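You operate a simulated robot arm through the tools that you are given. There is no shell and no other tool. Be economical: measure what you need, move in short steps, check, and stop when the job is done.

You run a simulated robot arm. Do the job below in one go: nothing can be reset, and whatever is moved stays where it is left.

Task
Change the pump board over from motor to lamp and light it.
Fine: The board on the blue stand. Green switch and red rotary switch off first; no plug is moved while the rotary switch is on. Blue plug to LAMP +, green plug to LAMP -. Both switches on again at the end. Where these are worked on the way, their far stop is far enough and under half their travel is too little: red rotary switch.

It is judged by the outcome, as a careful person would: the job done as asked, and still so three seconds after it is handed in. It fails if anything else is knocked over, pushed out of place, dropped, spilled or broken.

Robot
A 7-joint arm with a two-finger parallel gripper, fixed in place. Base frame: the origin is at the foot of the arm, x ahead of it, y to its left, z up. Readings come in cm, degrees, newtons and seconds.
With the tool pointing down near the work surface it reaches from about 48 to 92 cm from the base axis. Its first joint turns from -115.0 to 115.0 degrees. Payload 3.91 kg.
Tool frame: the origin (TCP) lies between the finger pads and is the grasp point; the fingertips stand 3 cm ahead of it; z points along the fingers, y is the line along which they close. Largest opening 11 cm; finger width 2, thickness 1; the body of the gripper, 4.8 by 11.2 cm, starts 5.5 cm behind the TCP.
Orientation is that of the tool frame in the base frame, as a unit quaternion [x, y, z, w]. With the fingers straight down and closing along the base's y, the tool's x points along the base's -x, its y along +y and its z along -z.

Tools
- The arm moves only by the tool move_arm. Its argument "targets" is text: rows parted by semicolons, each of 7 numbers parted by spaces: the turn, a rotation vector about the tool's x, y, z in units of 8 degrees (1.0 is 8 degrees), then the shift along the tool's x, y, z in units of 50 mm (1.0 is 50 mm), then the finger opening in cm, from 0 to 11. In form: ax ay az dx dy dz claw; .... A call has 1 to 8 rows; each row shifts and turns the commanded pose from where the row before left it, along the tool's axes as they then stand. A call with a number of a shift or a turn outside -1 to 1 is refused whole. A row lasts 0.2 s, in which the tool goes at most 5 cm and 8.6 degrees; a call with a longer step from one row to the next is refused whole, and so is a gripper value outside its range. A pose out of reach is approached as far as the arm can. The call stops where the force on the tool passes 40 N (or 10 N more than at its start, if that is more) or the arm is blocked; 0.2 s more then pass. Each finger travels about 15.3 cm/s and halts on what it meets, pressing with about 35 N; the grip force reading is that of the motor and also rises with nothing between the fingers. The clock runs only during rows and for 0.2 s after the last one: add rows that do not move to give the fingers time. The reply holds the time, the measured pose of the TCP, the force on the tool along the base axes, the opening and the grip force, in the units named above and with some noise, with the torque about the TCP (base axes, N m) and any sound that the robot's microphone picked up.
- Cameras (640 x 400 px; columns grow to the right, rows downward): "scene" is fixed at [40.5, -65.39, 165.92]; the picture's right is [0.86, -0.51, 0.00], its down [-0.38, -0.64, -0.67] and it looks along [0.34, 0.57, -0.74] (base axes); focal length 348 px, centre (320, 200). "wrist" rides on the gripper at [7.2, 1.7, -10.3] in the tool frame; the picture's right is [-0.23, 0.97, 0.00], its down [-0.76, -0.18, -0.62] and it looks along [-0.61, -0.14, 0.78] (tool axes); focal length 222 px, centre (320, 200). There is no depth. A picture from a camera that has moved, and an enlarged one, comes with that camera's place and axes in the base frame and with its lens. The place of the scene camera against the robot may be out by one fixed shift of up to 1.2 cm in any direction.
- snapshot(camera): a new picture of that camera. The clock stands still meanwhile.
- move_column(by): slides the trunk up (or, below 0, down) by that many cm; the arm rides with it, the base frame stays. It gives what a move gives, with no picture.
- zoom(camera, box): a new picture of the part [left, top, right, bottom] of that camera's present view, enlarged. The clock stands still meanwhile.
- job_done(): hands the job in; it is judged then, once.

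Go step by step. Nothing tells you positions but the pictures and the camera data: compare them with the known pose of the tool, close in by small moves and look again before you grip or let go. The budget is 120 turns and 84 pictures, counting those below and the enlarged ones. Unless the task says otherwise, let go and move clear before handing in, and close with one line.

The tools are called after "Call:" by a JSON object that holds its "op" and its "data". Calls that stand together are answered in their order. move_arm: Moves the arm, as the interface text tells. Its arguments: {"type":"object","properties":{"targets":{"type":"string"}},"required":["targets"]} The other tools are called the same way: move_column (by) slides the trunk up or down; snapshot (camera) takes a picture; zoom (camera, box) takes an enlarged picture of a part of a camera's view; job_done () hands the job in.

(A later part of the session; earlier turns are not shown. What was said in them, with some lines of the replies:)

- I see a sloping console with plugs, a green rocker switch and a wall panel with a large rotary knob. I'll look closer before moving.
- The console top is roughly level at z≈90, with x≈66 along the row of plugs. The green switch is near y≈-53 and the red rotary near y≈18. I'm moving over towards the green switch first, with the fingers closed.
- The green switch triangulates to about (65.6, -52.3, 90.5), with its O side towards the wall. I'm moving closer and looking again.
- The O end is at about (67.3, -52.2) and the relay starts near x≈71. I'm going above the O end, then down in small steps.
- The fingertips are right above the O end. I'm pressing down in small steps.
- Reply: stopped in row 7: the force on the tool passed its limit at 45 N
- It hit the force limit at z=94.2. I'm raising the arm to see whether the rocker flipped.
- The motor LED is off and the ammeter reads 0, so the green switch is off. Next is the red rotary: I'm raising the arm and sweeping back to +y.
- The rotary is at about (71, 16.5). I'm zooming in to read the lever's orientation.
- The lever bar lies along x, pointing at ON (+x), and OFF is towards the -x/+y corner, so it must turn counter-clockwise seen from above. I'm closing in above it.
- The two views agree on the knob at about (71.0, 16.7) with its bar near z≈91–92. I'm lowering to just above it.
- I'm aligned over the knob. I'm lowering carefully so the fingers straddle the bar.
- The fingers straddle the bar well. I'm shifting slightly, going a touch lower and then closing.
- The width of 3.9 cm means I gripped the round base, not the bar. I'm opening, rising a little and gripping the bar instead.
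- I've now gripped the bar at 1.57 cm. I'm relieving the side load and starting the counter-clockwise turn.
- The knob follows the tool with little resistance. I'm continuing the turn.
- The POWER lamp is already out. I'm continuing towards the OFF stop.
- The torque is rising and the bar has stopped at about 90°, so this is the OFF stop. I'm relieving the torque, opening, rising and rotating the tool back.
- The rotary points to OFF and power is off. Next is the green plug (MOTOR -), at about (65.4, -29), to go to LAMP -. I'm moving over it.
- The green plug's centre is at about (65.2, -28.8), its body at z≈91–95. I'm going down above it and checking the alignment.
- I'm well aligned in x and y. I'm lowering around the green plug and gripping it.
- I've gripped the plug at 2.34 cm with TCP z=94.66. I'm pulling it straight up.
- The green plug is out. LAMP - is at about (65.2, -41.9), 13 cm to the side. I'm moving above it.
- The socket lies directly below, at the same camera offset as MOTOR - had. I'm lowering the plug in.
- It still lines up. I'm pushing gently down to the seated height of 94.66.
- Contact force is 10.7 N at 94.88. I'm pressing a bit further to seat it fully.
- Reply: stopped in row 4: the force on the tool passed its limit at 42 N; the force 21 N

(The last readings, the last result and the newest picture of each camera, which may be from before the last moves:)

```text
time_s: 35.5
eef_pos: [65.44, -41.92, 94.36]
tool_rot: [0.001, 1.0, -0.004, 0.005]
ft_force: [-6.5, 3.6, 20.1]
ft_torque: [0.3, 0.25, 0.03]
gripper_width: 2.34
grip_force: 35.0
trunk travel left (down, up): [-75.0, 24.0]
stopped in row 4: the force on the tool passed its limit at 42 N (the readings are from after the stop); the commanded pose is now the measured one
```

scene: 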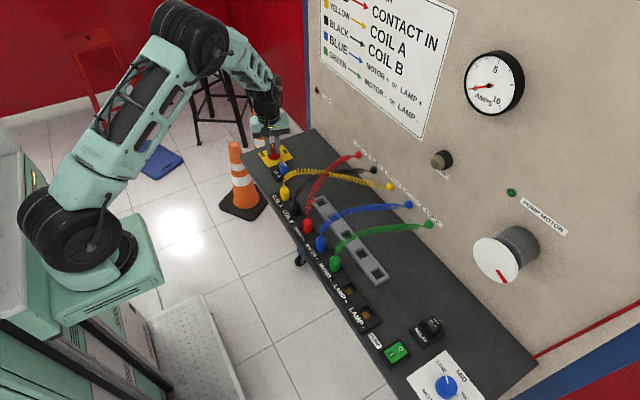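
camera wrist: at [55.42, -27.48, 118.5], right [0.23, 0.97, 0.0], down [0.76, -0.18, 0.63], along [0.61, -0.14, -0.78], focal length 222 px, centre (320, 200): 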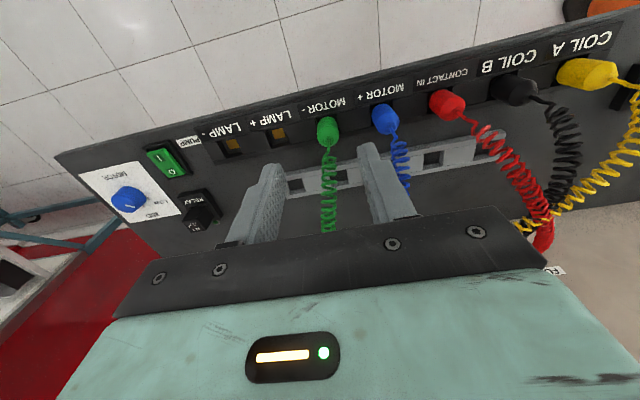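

It's down at 94.36 and hard against the stop. I'm releasing and rising to check.

Call:
{"op": "move_arm", "data": {"targets": "0 0 0 0 0 0 3; 0 0 0 0 0 0 5; 0 0 0 0 0 -0.5 5; 0 0 0 0 0 -0.7 5; 0 0 0 0 0 -0.7 5; 0 0 0 0 0 -0.7 5; 0 0 0 0 0 0 5"}}

Call:
{"op": "zoom", "data": {"camera": "wrist", "box": [200, 50, 440, 250]}}

Call:
{"op": "zoom", "data": {"camera": "scene", "box": [280, 200, 440, 320]}}

```text
time_s: 37.1
eef_pos: [65.42, -41.94, 107.2]
tool_rot: [0.0, 1.0, -0.003, 0.003]
ft_force: [0.7, -0.1, 0.0]
ft_torque: [-0.02, -0.02, -0.02]
gripper_width: 5.01
grip_force: 0.1
trunk travel left (down, up): [-75.0, 24.0]
```

```text
2.00 times, centred on (320, 150) of wrist
camera zoom: at [57.97, -40.17, 117.41], right [0.23, 0.97, 0.0], down [0.76, -0.17, 0.63], along [0.61, -0.15, -0.78], focal length 444 px, centre (320, 300)
```

zoom: 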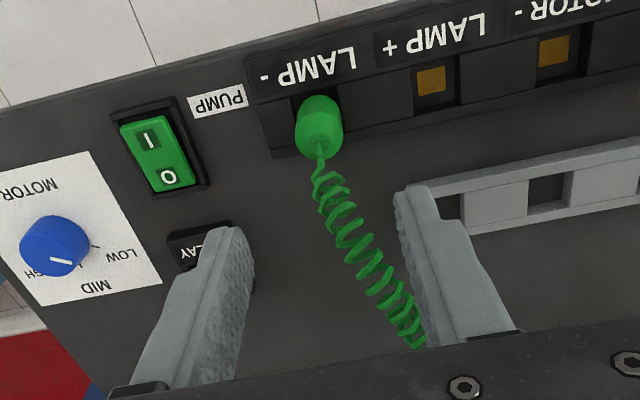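

```text
3.33 times, centred on (360, 260) of scene
camera zoom: at [40.5, -65.39, 165.92], right [0.86, -0.51, 0.0], down [-0.38, -0.64, -0.67], along [0.34, 0.57, -0.74], focal length 1159 px, centre (187, 0)
```

zoom: 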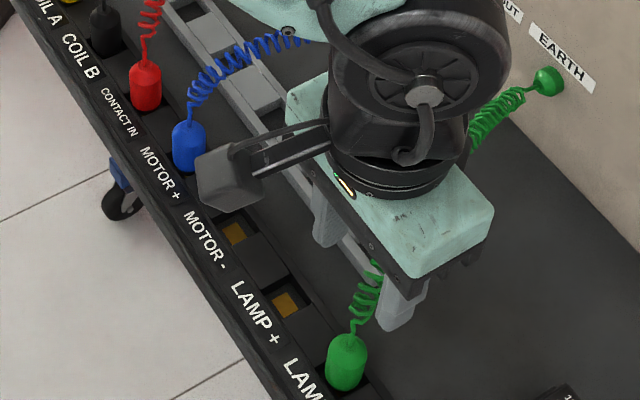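

The green plug is in LAMP -. Next is the blue plug at about (65.3, -22.4).

Call:
{"op": "move_arm", "data": {"targets": "0 0 0 0 0.7 -0.3 5; 0 0 0 0 0.8 0 5; 0 0 0 0 0.8 0 5; 0 0 0 0 0.8 0 5; 0 0 0 0 0.8 0 5; 0 0 0 0 0 0.8 5; 0 0 0 0 0 0.8 5; 0 0 0 0 0 0 5"}}

Call:
{"op": "zoom", "data": {"camera": "wrist", "box": [200, 50, 440, 250]}}

```text
time_s: 38.9
eef_pos: [65.48, -22.46, 100.48]
tool_rot: [0.0, 1.0, -0.003, 0.004]
ft_force: [-0.2, -0.6, 0.2]
ft_torque: [-0.01, -0.01, 0.01]
gripper_width: 5.04
grip_force: 0.1
trunk travel left (down, up): [-75.0, 24.0]
```

```text
2.00 times, centred on (320, 150) of wrist
camera zoom: at [58.09, -20.71, 110.68], right [0.23, 0.97, 0.0], down [0.76, -0.17, 0.63], along [0.61, -0.15, -0.78], focal length 444 px, centre (320, 300)
```

zoom: 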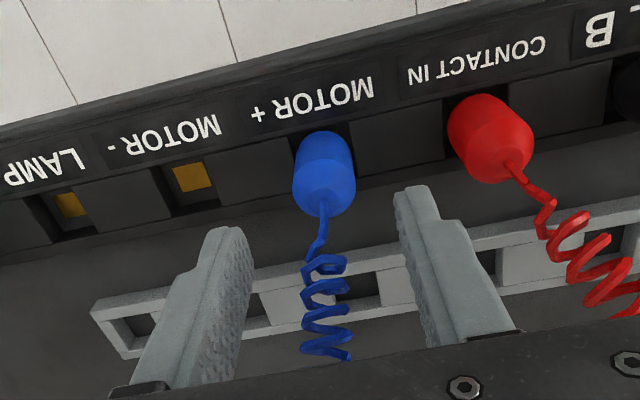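

The blue plug is aligned as the green one was. I'm lowering, gripping and pulling.

Call:
{"op": "move_arm", "data": {"targets": "0 0 0 0.03 0.01 0.4 5; 0 0 0 0 0 0.4 5; 0 0 0 0 0 0.35 5; 0 0 0 0 0 0 3.5; 0 0 0 0 0 0 2; 0 0 0 0 0 0 1; 0 0 0 0 0 0 1"}}

Call:
{"op": "zoom", "data": {"camera": "wrist", "box": [200, 50, 440, 250]}}

```text
time_s: 40.5
eef_pos: [65.41, -22.45, 94.92]
tool_rot: [0.0, 1.0, -0.003, 0.005]
ft_force: [0.8, 1.0, 0.1]
ft_torque: [-0.02, 0.0, 0.03]
gripper_width: 2.33
grip_force: 35.3
trunk travel left (down, up): [-75.0, 24.0]
```

```text
2.00 times, centred on (320, 150) of wrist
camera zoom: at [57.96, -20.73, 105.04], right [0.23, 0.97, 0.0], down [0.76, -0.17, 0.63], along [0.61, -0.15, -0.78], focal length 444 px, centre (320, 300)
```

zoom: 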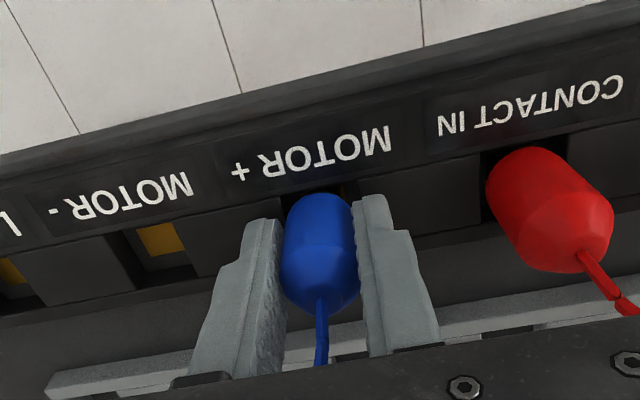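

I have a firm grip on the blue plug. I'm pulling it up and carrying it 13 cm over to LAMP +.

Call:
{"op": "move_arm", "data": {"targets": "0 0 0 0 0 -0.1 1; 0 0 0 0 0 -0.1 1; 0 0 0 0 0 -0.2 1; 0 0 0 0 0 -0.4 1; 0 0 0 0 0 -0.4 1; 0 0 0 0 0 0 1"}}

Call:
{"op": "move_arm", "data": {"targets": "0 0 0 0 -0.65 0 1; 0 0 0 0 -0.65 0 1; 0 0 0 0 -0.65 0 1; 0 0 0 0 -0.66 0 1; 0 0 0 0 0 0 1"}}

Call:
{"op": "zoom", "data": {"camera": "wrist", "box": [200, 50, 440, 250]}}

Call:
{"op": "zoom", "data": {"camera": "scene", "box": [280, 200, 440, 320]}}

```text
time_s: 41.9
eef_pos: [65.26, -22.47, 100.85]
tool_rot: [0.0, 1.0, -0.004, 0.004]
ft_force: [-0.7, 0.2, -0.9]
ft_torque: [-0.03, 0.04, 0.0]
gripper_width: 2.33
grip_force: 35.0
trunk travel left (down, up): [-75.0, 24.0]
```

```text
time_s: 43.1
eef_pos: [65.19, -35.57, 100.88]
tool_rot: [-0.001, 1.0, -0.003, 0.004]
ft_force: [0.5, -0.1, -0.2]
ft_torque: [0.01, 0.01, 0.01]
gripper_width: 2.32
grip_force: 35.6
trunk travel left (down, up): [-75.0, 24.0]
```

```text
2.00 times, centred on (320, 150) of wrist
camera zoom: at [57.9, -33.78, 111.17], right [0.23, 0.97, 0.0], down [0.76, -0.17, 0.63], along [0.61, -0.15, -0.78], focal length 444 px, centre (320, 300)
```

zoom: 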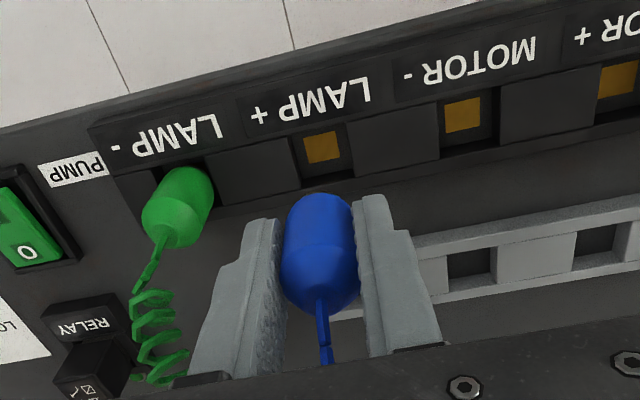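

```text
3.33 times, centred on (360, 260) of scene
camera zoom: at [40.5, -65.39, 165.92], right [0.86, -0.51, 0.0], down [-0.38, -0.64, -0.67], along [0.34, 0.57, -0.74], focal length 1159 px, centre (187, 0)
```

zoom: 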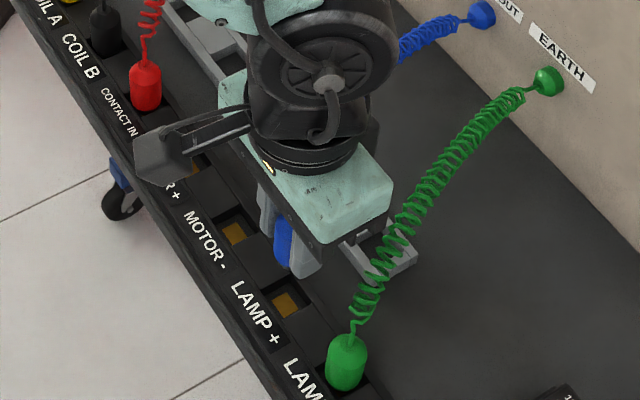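

LAMP + is directly below, and a +1 mm trim in y centres it. I'm lowering.

Call:
{"op": "move_arm", "data": {"targets": "0 0 0 -0.01 0.02 0.4 1; 0 0 0 0 0 0.3 1; 0 0 0 0 0 0.2 1; 0 0 0 0 0 0 1"}}

Call:
{"op": "zoom", "data": {"camera": "wrist", "box": [200, 50, 440, 250]}}

```text
time_s: 44.1
eef_pos: [65.31, -35.43, 96.39]
tool_rot: [0.0, 1.0, -0.004, 0.005]
ft_force: [-0.6, 0.2, 0.3]
ft_torque: [0.02, 0.02, -0.01]
gripper_width: 2.34
grip_force: 35.0
trunk travel left (down, up): [-75.0, 24.0]
```

```text
2.00 times, centred on (320, 150) of wrist
camera zoom: at [58.0, -33.7, 106.59], right [0.23, 0.97, 0.0], down [0.76, -0.17, 0.63], along [0.61, -0.15, -0.78], focal length 444 px, centre (320, 300)
```

zoom: 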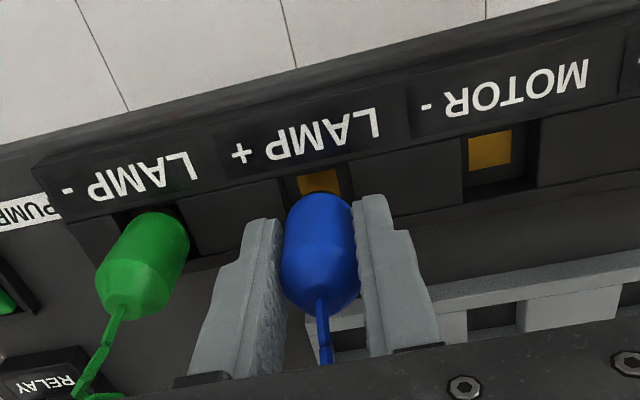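

I'm aligned, with the same picture as for green. I'm pressing to seat it.

Call:
{"op": "move_arm", "data": {"targets": "0 0 0 0 0 0.1 1; 0 0 0 0 0 0.1 1; 0 0 0 0 0 0.08 1; 0 0 0 0 0 0.06 1; 0 0 0 0 0 0.05 1; 0 0 0 0 0 0.05 1; 0 0 0 0 0 0.05 1; 0 0 0 0 0 0 1"}}

```text
time_s: 45.7
eef_pos: [65.46, -35.34, 94.31]
tool_rot: [0.0, 1.0, -0.006, 0.008]
ft_force: [-6.9, 4.9, 22.0]
ft_torque: [0.32, 0.25, 0.04]
gripper_width: 2.34
grip_force: 35.0
trunk travel left (down, up): [-75.0, 24.0]
stopped in row 8: the force on the tool passed its limit at 43 N (the readings are from after the stop); the commanded pose is now the measured one
```

It's seated like the green one. I'm releasing, rising and checking both.

Call:
{"op": "move_arm", "data": {"targets": "0 0 0 0 0 0 3; 0 0 0 0 0 0 5; 0 0 0 0 0 -0.5 5; 0 0 0 0 0 -0.7 5; 0 0 0 0 0 -0.7 5; 0 0 0 0 0.7 -0.7 5; 0 0 0 0 0.9 -0.3 5; 0 0 0 0 0.9 0 5"}}

Call:
{"op": "zoom", "data": {"camera": "scene", "box": [290, 220, 450, 340]}}

Call:
{"op": "snapshot", "data": {"camera": "wrist"}}

```text
time_s: 47.5
eef_pos: [65.3, -22.86, 108.47]
tool_rot: [0.001, 1.0, -0.004, 0.007]
ft_force: [0.0, -0.6, 0.6]
ft_torque: [0.06, 0.01, 0.01]
gripper_width: 5.01
grip_force: 0.1
trunk travel left (down, up): [-75.0, 24.0]
```

```text
3.33 times, centred on (370, 280) of scene
camera zoom: at [40.5, -65.39, 165.92], right [0.86, -0.51, 0.0], down [-0.38, -0.64, -0.67], along [0.34, 0.57, -0.74], focal length 1159 px, centre (153, -67)
```

zoom: 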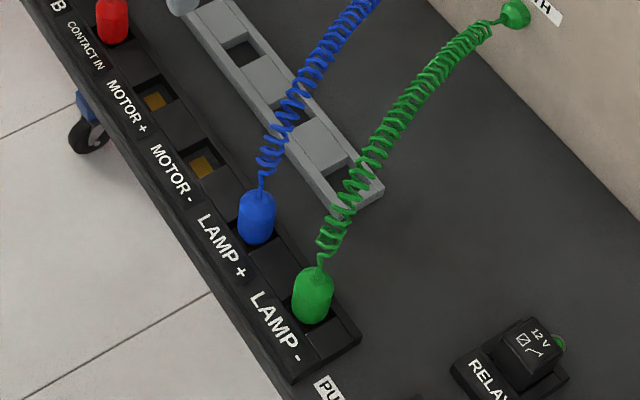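

```text
34 pictures are left
camera wrist: at [57.93, -21.12, 118.79], right [0.23, 0.97, -0.01], down [0.75, -0.17, 0.63], along [0.62, -0.15, -0.77], focal length 222 px, centre (320, 200)
```

wrist: 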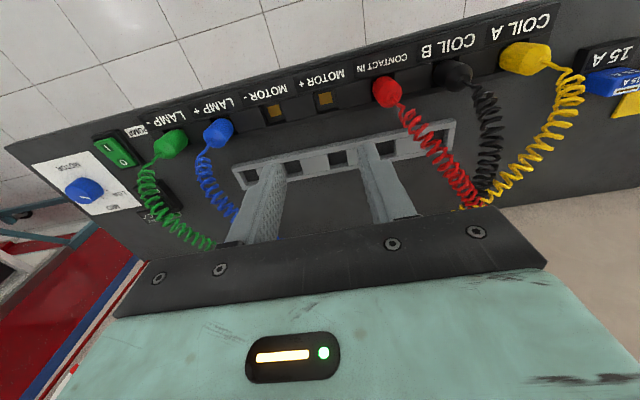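

Both plugs are seated in LAMP + and LAMP -. I'm going back to the rotary to switch it on, with the tool turned 90° to match the bar.

Call:
{"op": "move_arm", "data": {"targets": "0 0 0 0 0.5 -0.5 5; 0 0 0 -0.1 0.95 0 5; 0 0 0 -0.1 0.95 0 5; 0 0 0 -0.1 0.95 0 5; 0 0 0 -0.15 0.95 0 5; 0 0 0 -0.2 0.95 0 5; 0 0 0 -0.2 0.95 0 5; 0 0 0 -0.25 0.95 0 5"}}

Call:
{"op": "move_arm", "data": {"targets": "0 0 0 0 0.7 0 5; 0 0 -1 0 0 0 5; 0 0 -1 0 0 0 5; 0 0 -1 0 0 0 5; 0 0 -1 0 0 0 5; 0 0 -1 0 0 0 5; 0 0 -1 0 0 0 5; 0 0 -1 0 0 0 5"}}

Call:
{"op": "move_arm", "data": {"targets": "0 0 -1 0 0 0 5; 0 0 -1 0 0 0 5; 0 0 -1 0 0 0 5; 0 0 -1 0 0 0 5; 0 0 -0.25 0 0 0 5; 0 0 0 0 0 0 5"}}

Call:
{"op": "snapshot", "data": {"camera": "wrist"}}

```text
time_s: 49.3
eef_pos: [70.87, 12.87, 110.74]
tool_rot: [0.0, 1.0, -0.004, 0.007]
ft_force: [-0.8, -0.7, 0.0]
ft_torque: [0.05, 0.01, -0.03]
gripper_width: 5.0
grip_force: 0.1
trunk travel left (down, up): [-75.0, 24.0]
```

```text
time_s: 51.1
eef_pos: [70.76, 16.49, 110.73]
tool_rot: [-0.471, 0.882, -0.007, 0.004]
ft_force: [-0.2, 1.1, -0.3]
ft_torque: [0.02, -0.03, 0.03]
gripper_width: 5.01
grip_force: 0.0
trunk travel left (down, up): [-75.0, 24.0]
```

```text
time_s: 52.5
eef_pos: [70.77, 16.44, 110.78]
tool_rot: [0.707, -0.707, 0.008, -0.001]
ft_force: [-0.8, -0.1, -0.4]
ft_torque: [0.02, 0.04, 0.0]
gripper_width: 5.01
grip_force: 0.0
trunk travel left (down, up): [-75.0, 24.0]
```

```text
33 pictures are left
camera wrist: at [68.95, 9.26, 121.16], right [-0.97, 0.23, -0.01], down [0.17, 0.77, 0.62], along [0.15, 0.6, -0.79], focal length 222 px, centre (320, 200)
```

wrist: 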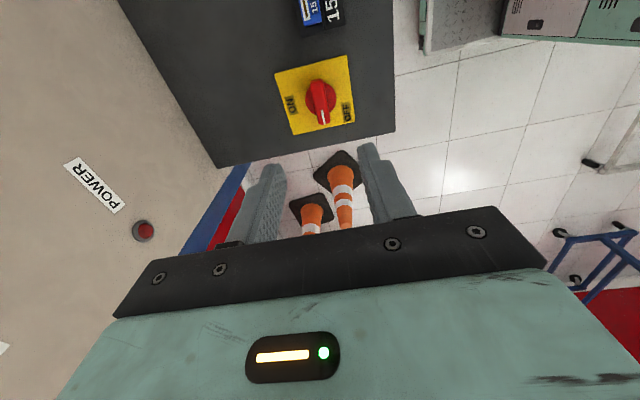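

The knob is right below. I'm descending to grip the bar at z≈94.7.

Call:
{"op": "move_arm", "data": {"targets": "0 0 0 0 0 0.8 5; 0 0 0 0 0 0.8 5; 0 0 0 0 0 0.8 5; 0 0 0 0 0 0.3 5; 0 0 0 0 0 0 5"}}

Call:
{"op": "zoom", "data": {"camera": "wrist", "box": [220, 60, 420, 260]}}

```text
time_s: 53.7
eef_pos: [71.0, 16.36, 97.4]
tool_rot: [0.707, -0.707, 0.008, -0.002]
ft_force: [-0.5, -0.3, 0.0]
ft_torque: [0.0, 0.01, -0.02]
gripper_width: 5.02
grip_force: 0.1
trunk travel left (down, up): [-75.0, 24.0]
```

```text
2.00 times, centred on (320, 160) of wrist
camera zoom: at [69.13, 9.21, 107.69], right [-0.97, 0.23, -0.02], down [0.17, 0.77, 0.62], along [0.15, 0.6, -0.79], focal length 444 px, centre (320, 280)
```

zoom: 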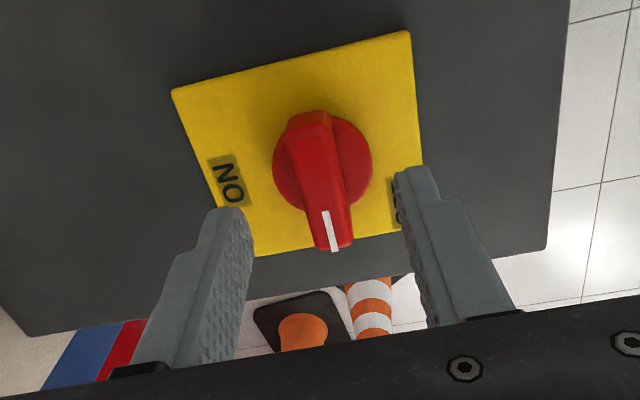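

I'm centred. I'm lowering, gripping and starting the clockwise turn.

Call:
{"op": "move_arm", "data": {"targets": "0 0 0 0 0 0.4 5; 0 0 0 0 0 0.13 5; 0 0 0 0 0 0 3.5; 0 0 0 0 0 0 2; 0 0 0 0 0 0 0.5; 0 0 0 0 0 0 0.5; 0 0 0 0 0 0 0.5"}}

```text
time_s: 55.3
eef_pos: [70.93, 16.21, 94.62]
tool_rot: [-0.707, 0.707, -0.007, 0.002]
ft_force: [-1.3, -0.6, -0.5]
ft_torque: [0.16, 0.85, -0.03]
gripper_width: 1.59
grip_force: 45.4
trunk travel left (down, up): [-75.0, 24.0]
```

I've gripped the bar at 1.59 cm. I'm turning it clockwise towards ON.

Call:
{"op": "move_arm", "data": {"targets": "0 0 1 0 0 0 0.5; 0 0 1 0 0 0 0.5; 0 0 1 0 0 0 0.5; 0 0 1 0 0 0 0.5; 0 0 1 0 0 0 0.5; 0 0 1 0 0 0 0.5; 0 0 0 0 0 0 0.5"}}

Call:
{"op": "move_arm", "data": {"targets": "0 0 1 0 0 0 0.5; 0 0 1 0 0 0 0.5; 0 0 1 0 0 0 0.5; 0 0 1 0 0 0 0.5; 0 0 1 0 0 0 0.5; 0 0 0.5 0 0 0 0.5; 0 0 0 0 0 0 0.5"}}

Call:
{"op": "zoom", "data": {"camera": "wrist", "box": [220, 60, 420, 260]}}

Call:
{"op": "snapshot", "data": {"camera": "scene"}}

```text
time_s: 56.9
eef_pos: [70.8, 16.32, 94.63]
tool_rot: [-0.357, 0.934, -0.006, 0.005]
ft_force: [-16.6, 2.1, 3.2]
ft_torque: [0.13, 1.6, 0.05]
gripper_width: 1.59
grip_force: 45.2
trunk travel left (down, up): [-75.0, 24.0]
```

```text
time_s: 58.5
eef_pos: [70.83, 16.6, 94.67]
tool_rot: [0.016, 1.0, -0.003, 0.007]
ft_force: [-26.6, 10.4, -0.6]
ft_torque: [0.72, 0.42, 1.0]
gripper_width: 1.59
grip_force: 44.7
trunk travel left (down, up): [-75.0, 24.0]
```

```text
2.00 times, centred on (320, 160) of wrist
camera zoom: at [63.48, 18.48, 104.88], right [0.26, 0.97, 0.0], down [0.75, -0.2, 0.63], along [0.61, -0.17, -0.77], focal length 444 px, centre (320, 280)
```

zoom: 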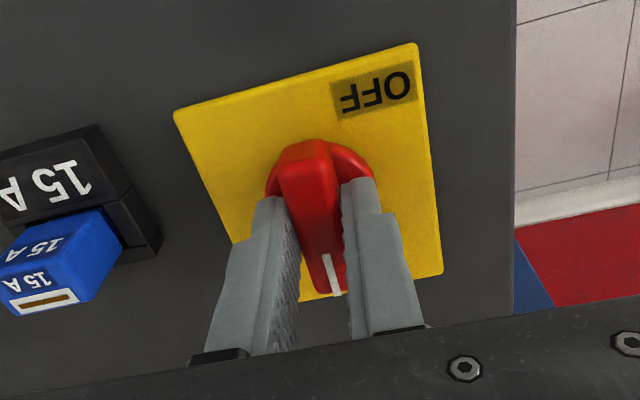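

```text
30 pictures are left
```

scene: 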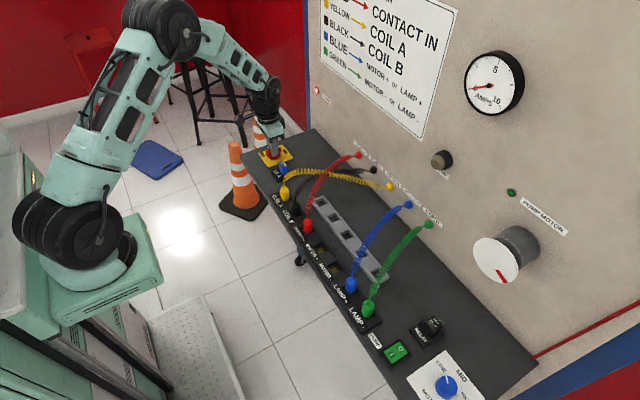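

POWER is on again and the knob is at its ON stop. I'm relaxing, letting go and rising.

Call:
{"op": "move_arm", "data": {"targets": "0 0 -0.25 0 0 0 0.5; 0 0 0 0 0 0 3.5; 0 0 0 0 0 0 5; 0 0 0 0 0 -0.7 5; 0 0 0 0 0 -0.9 4; 0 0 0 0 0 -0.9 2; 0 0 0 0 0 -0.8 0; 0 0 0 0 0 0 0"}}

Call:
{"op": "zoom", "data": {"camera": "scene", "box": [230, 80, 390, 180]}}

```text
time_s: 60.3
eef_pos: [70.65, 16.59, 111.06]
tool_rot: [-0.001, 1.0, -0.005, 0.006]
ft_force: [-0.3, -0.6, -0.7]
ft_torque: [-0.02, 0.02, -0.02]
gripper_width: 0.0
grip_force: 35.3
trunk travel left (down, up): [-75.0, 24.0]
```

```text
4.00 times, centred on (310, 130) of scene
camera zoom: at [40.5, -65.39, 165.92], right [0.86, -0.51, 0.0], down [-0.38, -0.64, -0.67], along [0.34, 0.57, -0.74], focal length 1391 px, centre (360, 480)
```

zoom: 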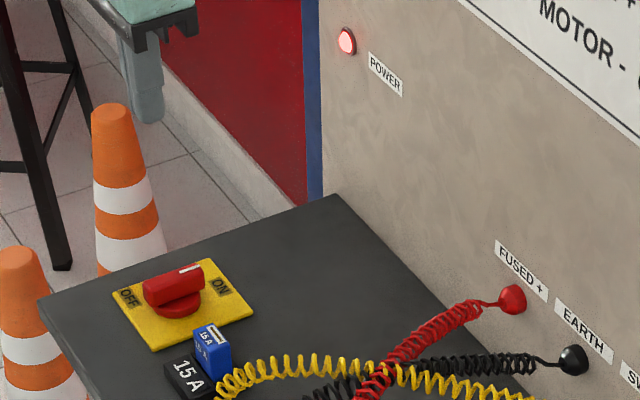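

The rotary points to ON and POWER is lit. Last is the green switch: I'm going over to its I end at about (64.5, -52.2) with the fingers closed.

Call:
{"op": "move_arm", "data": {"targets": "0 0 0 0.15 -0.97 0 0; 0 0 0 0.15 -0.97 0 0; 0 0 0 0.15 -0.97 0 0; 0 0 0 0.15 -0.97 0 0; 0 0 0 0.15 -0.97 0 0; 0 0 0 0.15 -0.97 0 0; 0 0 0 0.15 -0.97 0 0; 0 0 0 0.15 -0.97 0 0"}}

Call:
{"op": "move_arm", "data": {"targets": "0 0 0 0 -0.98 0 0; 0 0 0 0 -0.98 0 0; 0 0 0 0 -0.98 0 0; 0 0 0 0 -0.98 0 0; 0 0 0 0 -0.98 0 0; 0 0 0 0 -0.98 0 0; 0 0 0 0 -0.1 0.9 0; 0 0 0 0 0 0.9 0"}}

Call:
{"op": "zoom", "data": {"camera": "wrist", "box": [220, 50, 420, 250]}}

```text
time_s: 62.1
eef_pos: [64.75, -22.15, 111.28]
tool_rot: [-0.001, 1.0, -0.005, 0.007]
ft_force: [-0.3, 0.7, -0.4]
ft_torque: [0.0, 0.03, -0.01]
gripper_width: 0.0
grip_force: 35.0
trunk travel left (down, up): [-75.0, 24.0]
```

```text
time_s: 63.9
eef_pos: [64.88, -52.36, 102.69]
tool_rot: [0.001, 1.0, -0.005, 0.007]
ft_force: [0.1, 0.2, -0.2]
ft_torque: [0.0, 0.01, 0.0]
gripper_width: 0.0
grip_force: 35.2
trunk travel left (down, up): [-75.0, 24.0]
```

```text
2.00 times, centred on (320, 150) of wrist
camera zoom: at [57.5, -50.66, 112.91], right [0.23, 0.97, -0.01], down [0.75, -0.17, 0.64], along [0.62, -0.15, -0.77], focal length 444 px, centre (320, 300)
```

zoom: 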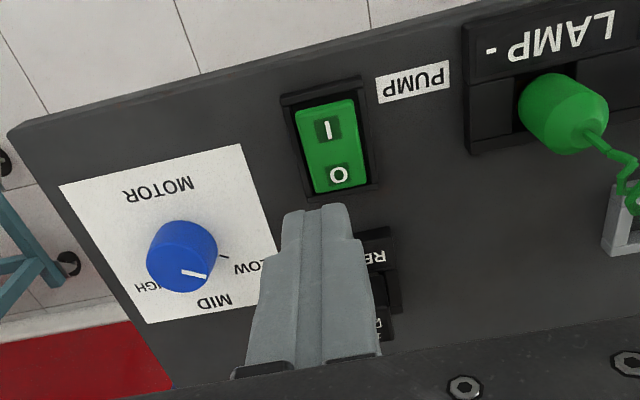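

The I end is at (64.6, -52.2). I'm descending and pressing.

Call:
{"op": "move_arm", "data": {"targets": "0 0 0 0.06 0.03 0.7 0; 0 0 0 0 0 0.6 0; 0 0 0 0 0 0.1 0; 0 0 0 0 0 0.06 0; 0 0 0 0 0 0.06 0; 0 0 0 0 0 0.06 0; 0 0 0 0 0 0.06 0; 0 0 0 0 0 0.06 0"}}

Call:
{"op": "snapshot", "data": {"camera": "scene"}}

```text
time_s: 65.7
eef_pos: [64.74, -52.28, 94.48]
tool_rot: [0.001, 1.0, -0.005, 0.009]
ft_force: [-6.1, 4.5, 19.0]
ft_torque: [0.22, -0.02, 0.07]
gripper_width: 0.02
grip_force: 34.6
trunk travel left (down, up): [-75.0, 24.0]
```

```text
27 pictures are left
```

scene: 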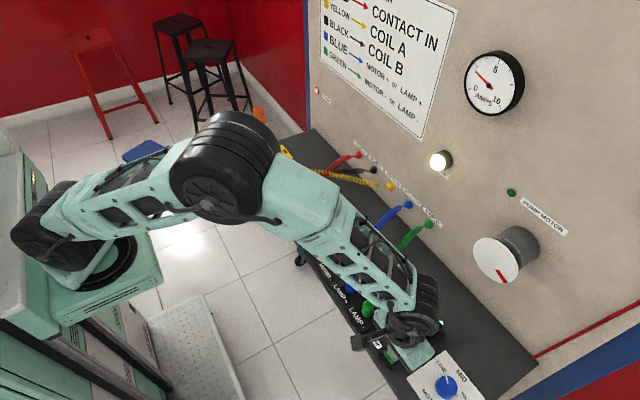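

The lamp is lit. I'm retracting and checking that it stays on.

Call:
{"op": "move_arm", "data": {"targets": "0 0 0 0 0 -0.5 0; 0 0 0 0 0 -0.9 0; 0 0 0 0 0 -0.9 0; 0 0 0 0.3 0.8 -0.5 0; 0 0 0 0.3 0.9 0 0; 0 0 0 0.3 0.9 0 0; 0 0 0 0.3 0.9 0 0; 0 0 0 0 0.9 0 0"}}

Call:
{"op": "snapshot", "data": {"camera": "scene"}}

Call:
{"op": "zoom", "data": {"camera": "scene", "box": [300, 240, 500, 390]}}

```text
time_s: 67.5
eef_pos: [58.31, -30.07, 107.93]
tool_rot: [0.001, 1.0, -0.004, 0.007]
ft_force: [-0.8, -1.2, -0.6]
ft_torque: [0.05, -0.02, 0.0]
gripper_width: 0.0
grip_force: 35.1
trunk travel left (down, up): [-75.0, 24.0]
```

```text
26 pictures are left
```

scene: 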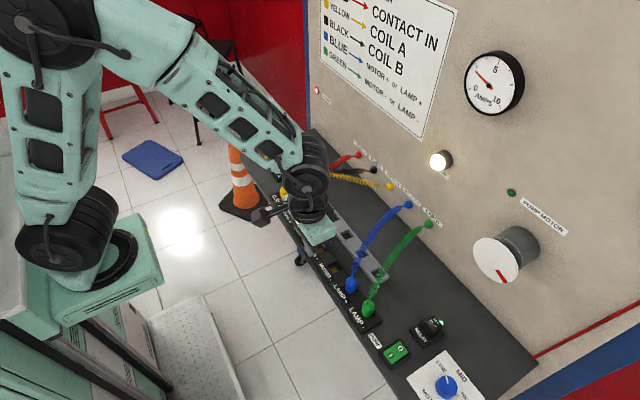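

```text
2.67 times, centred on (400, 315) of scene
camera zoom: at [40.5, -65.39, 165.92], right [0.86, -0.51, 0.0], down [-0.38, -0.64, -0.67], along [0.34, 0.57, -0.74], focal length 927 px, centre (107, -107)
```

zoom: 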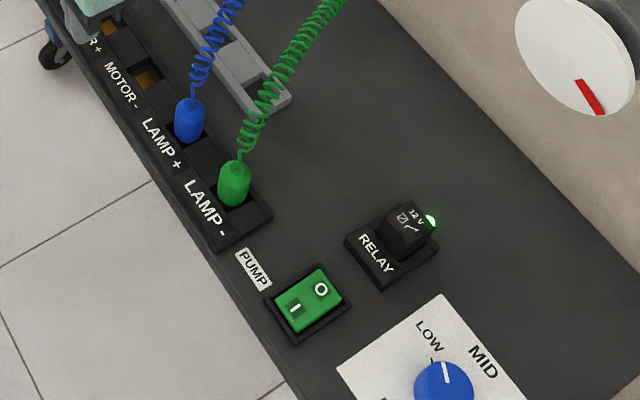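

The lamp stays lit, the relay LED is on, both plugs are seated, and the arm is clear. I'm handing in.

Call:
{"op": "job_done", "data": {}}

```text
The job is handed in.
```

The pump board is changed over from motor to lamp, and the lamp is lit: the blue plug is in LAMP +, the green plug is in LAMP -, and both switches are on again.
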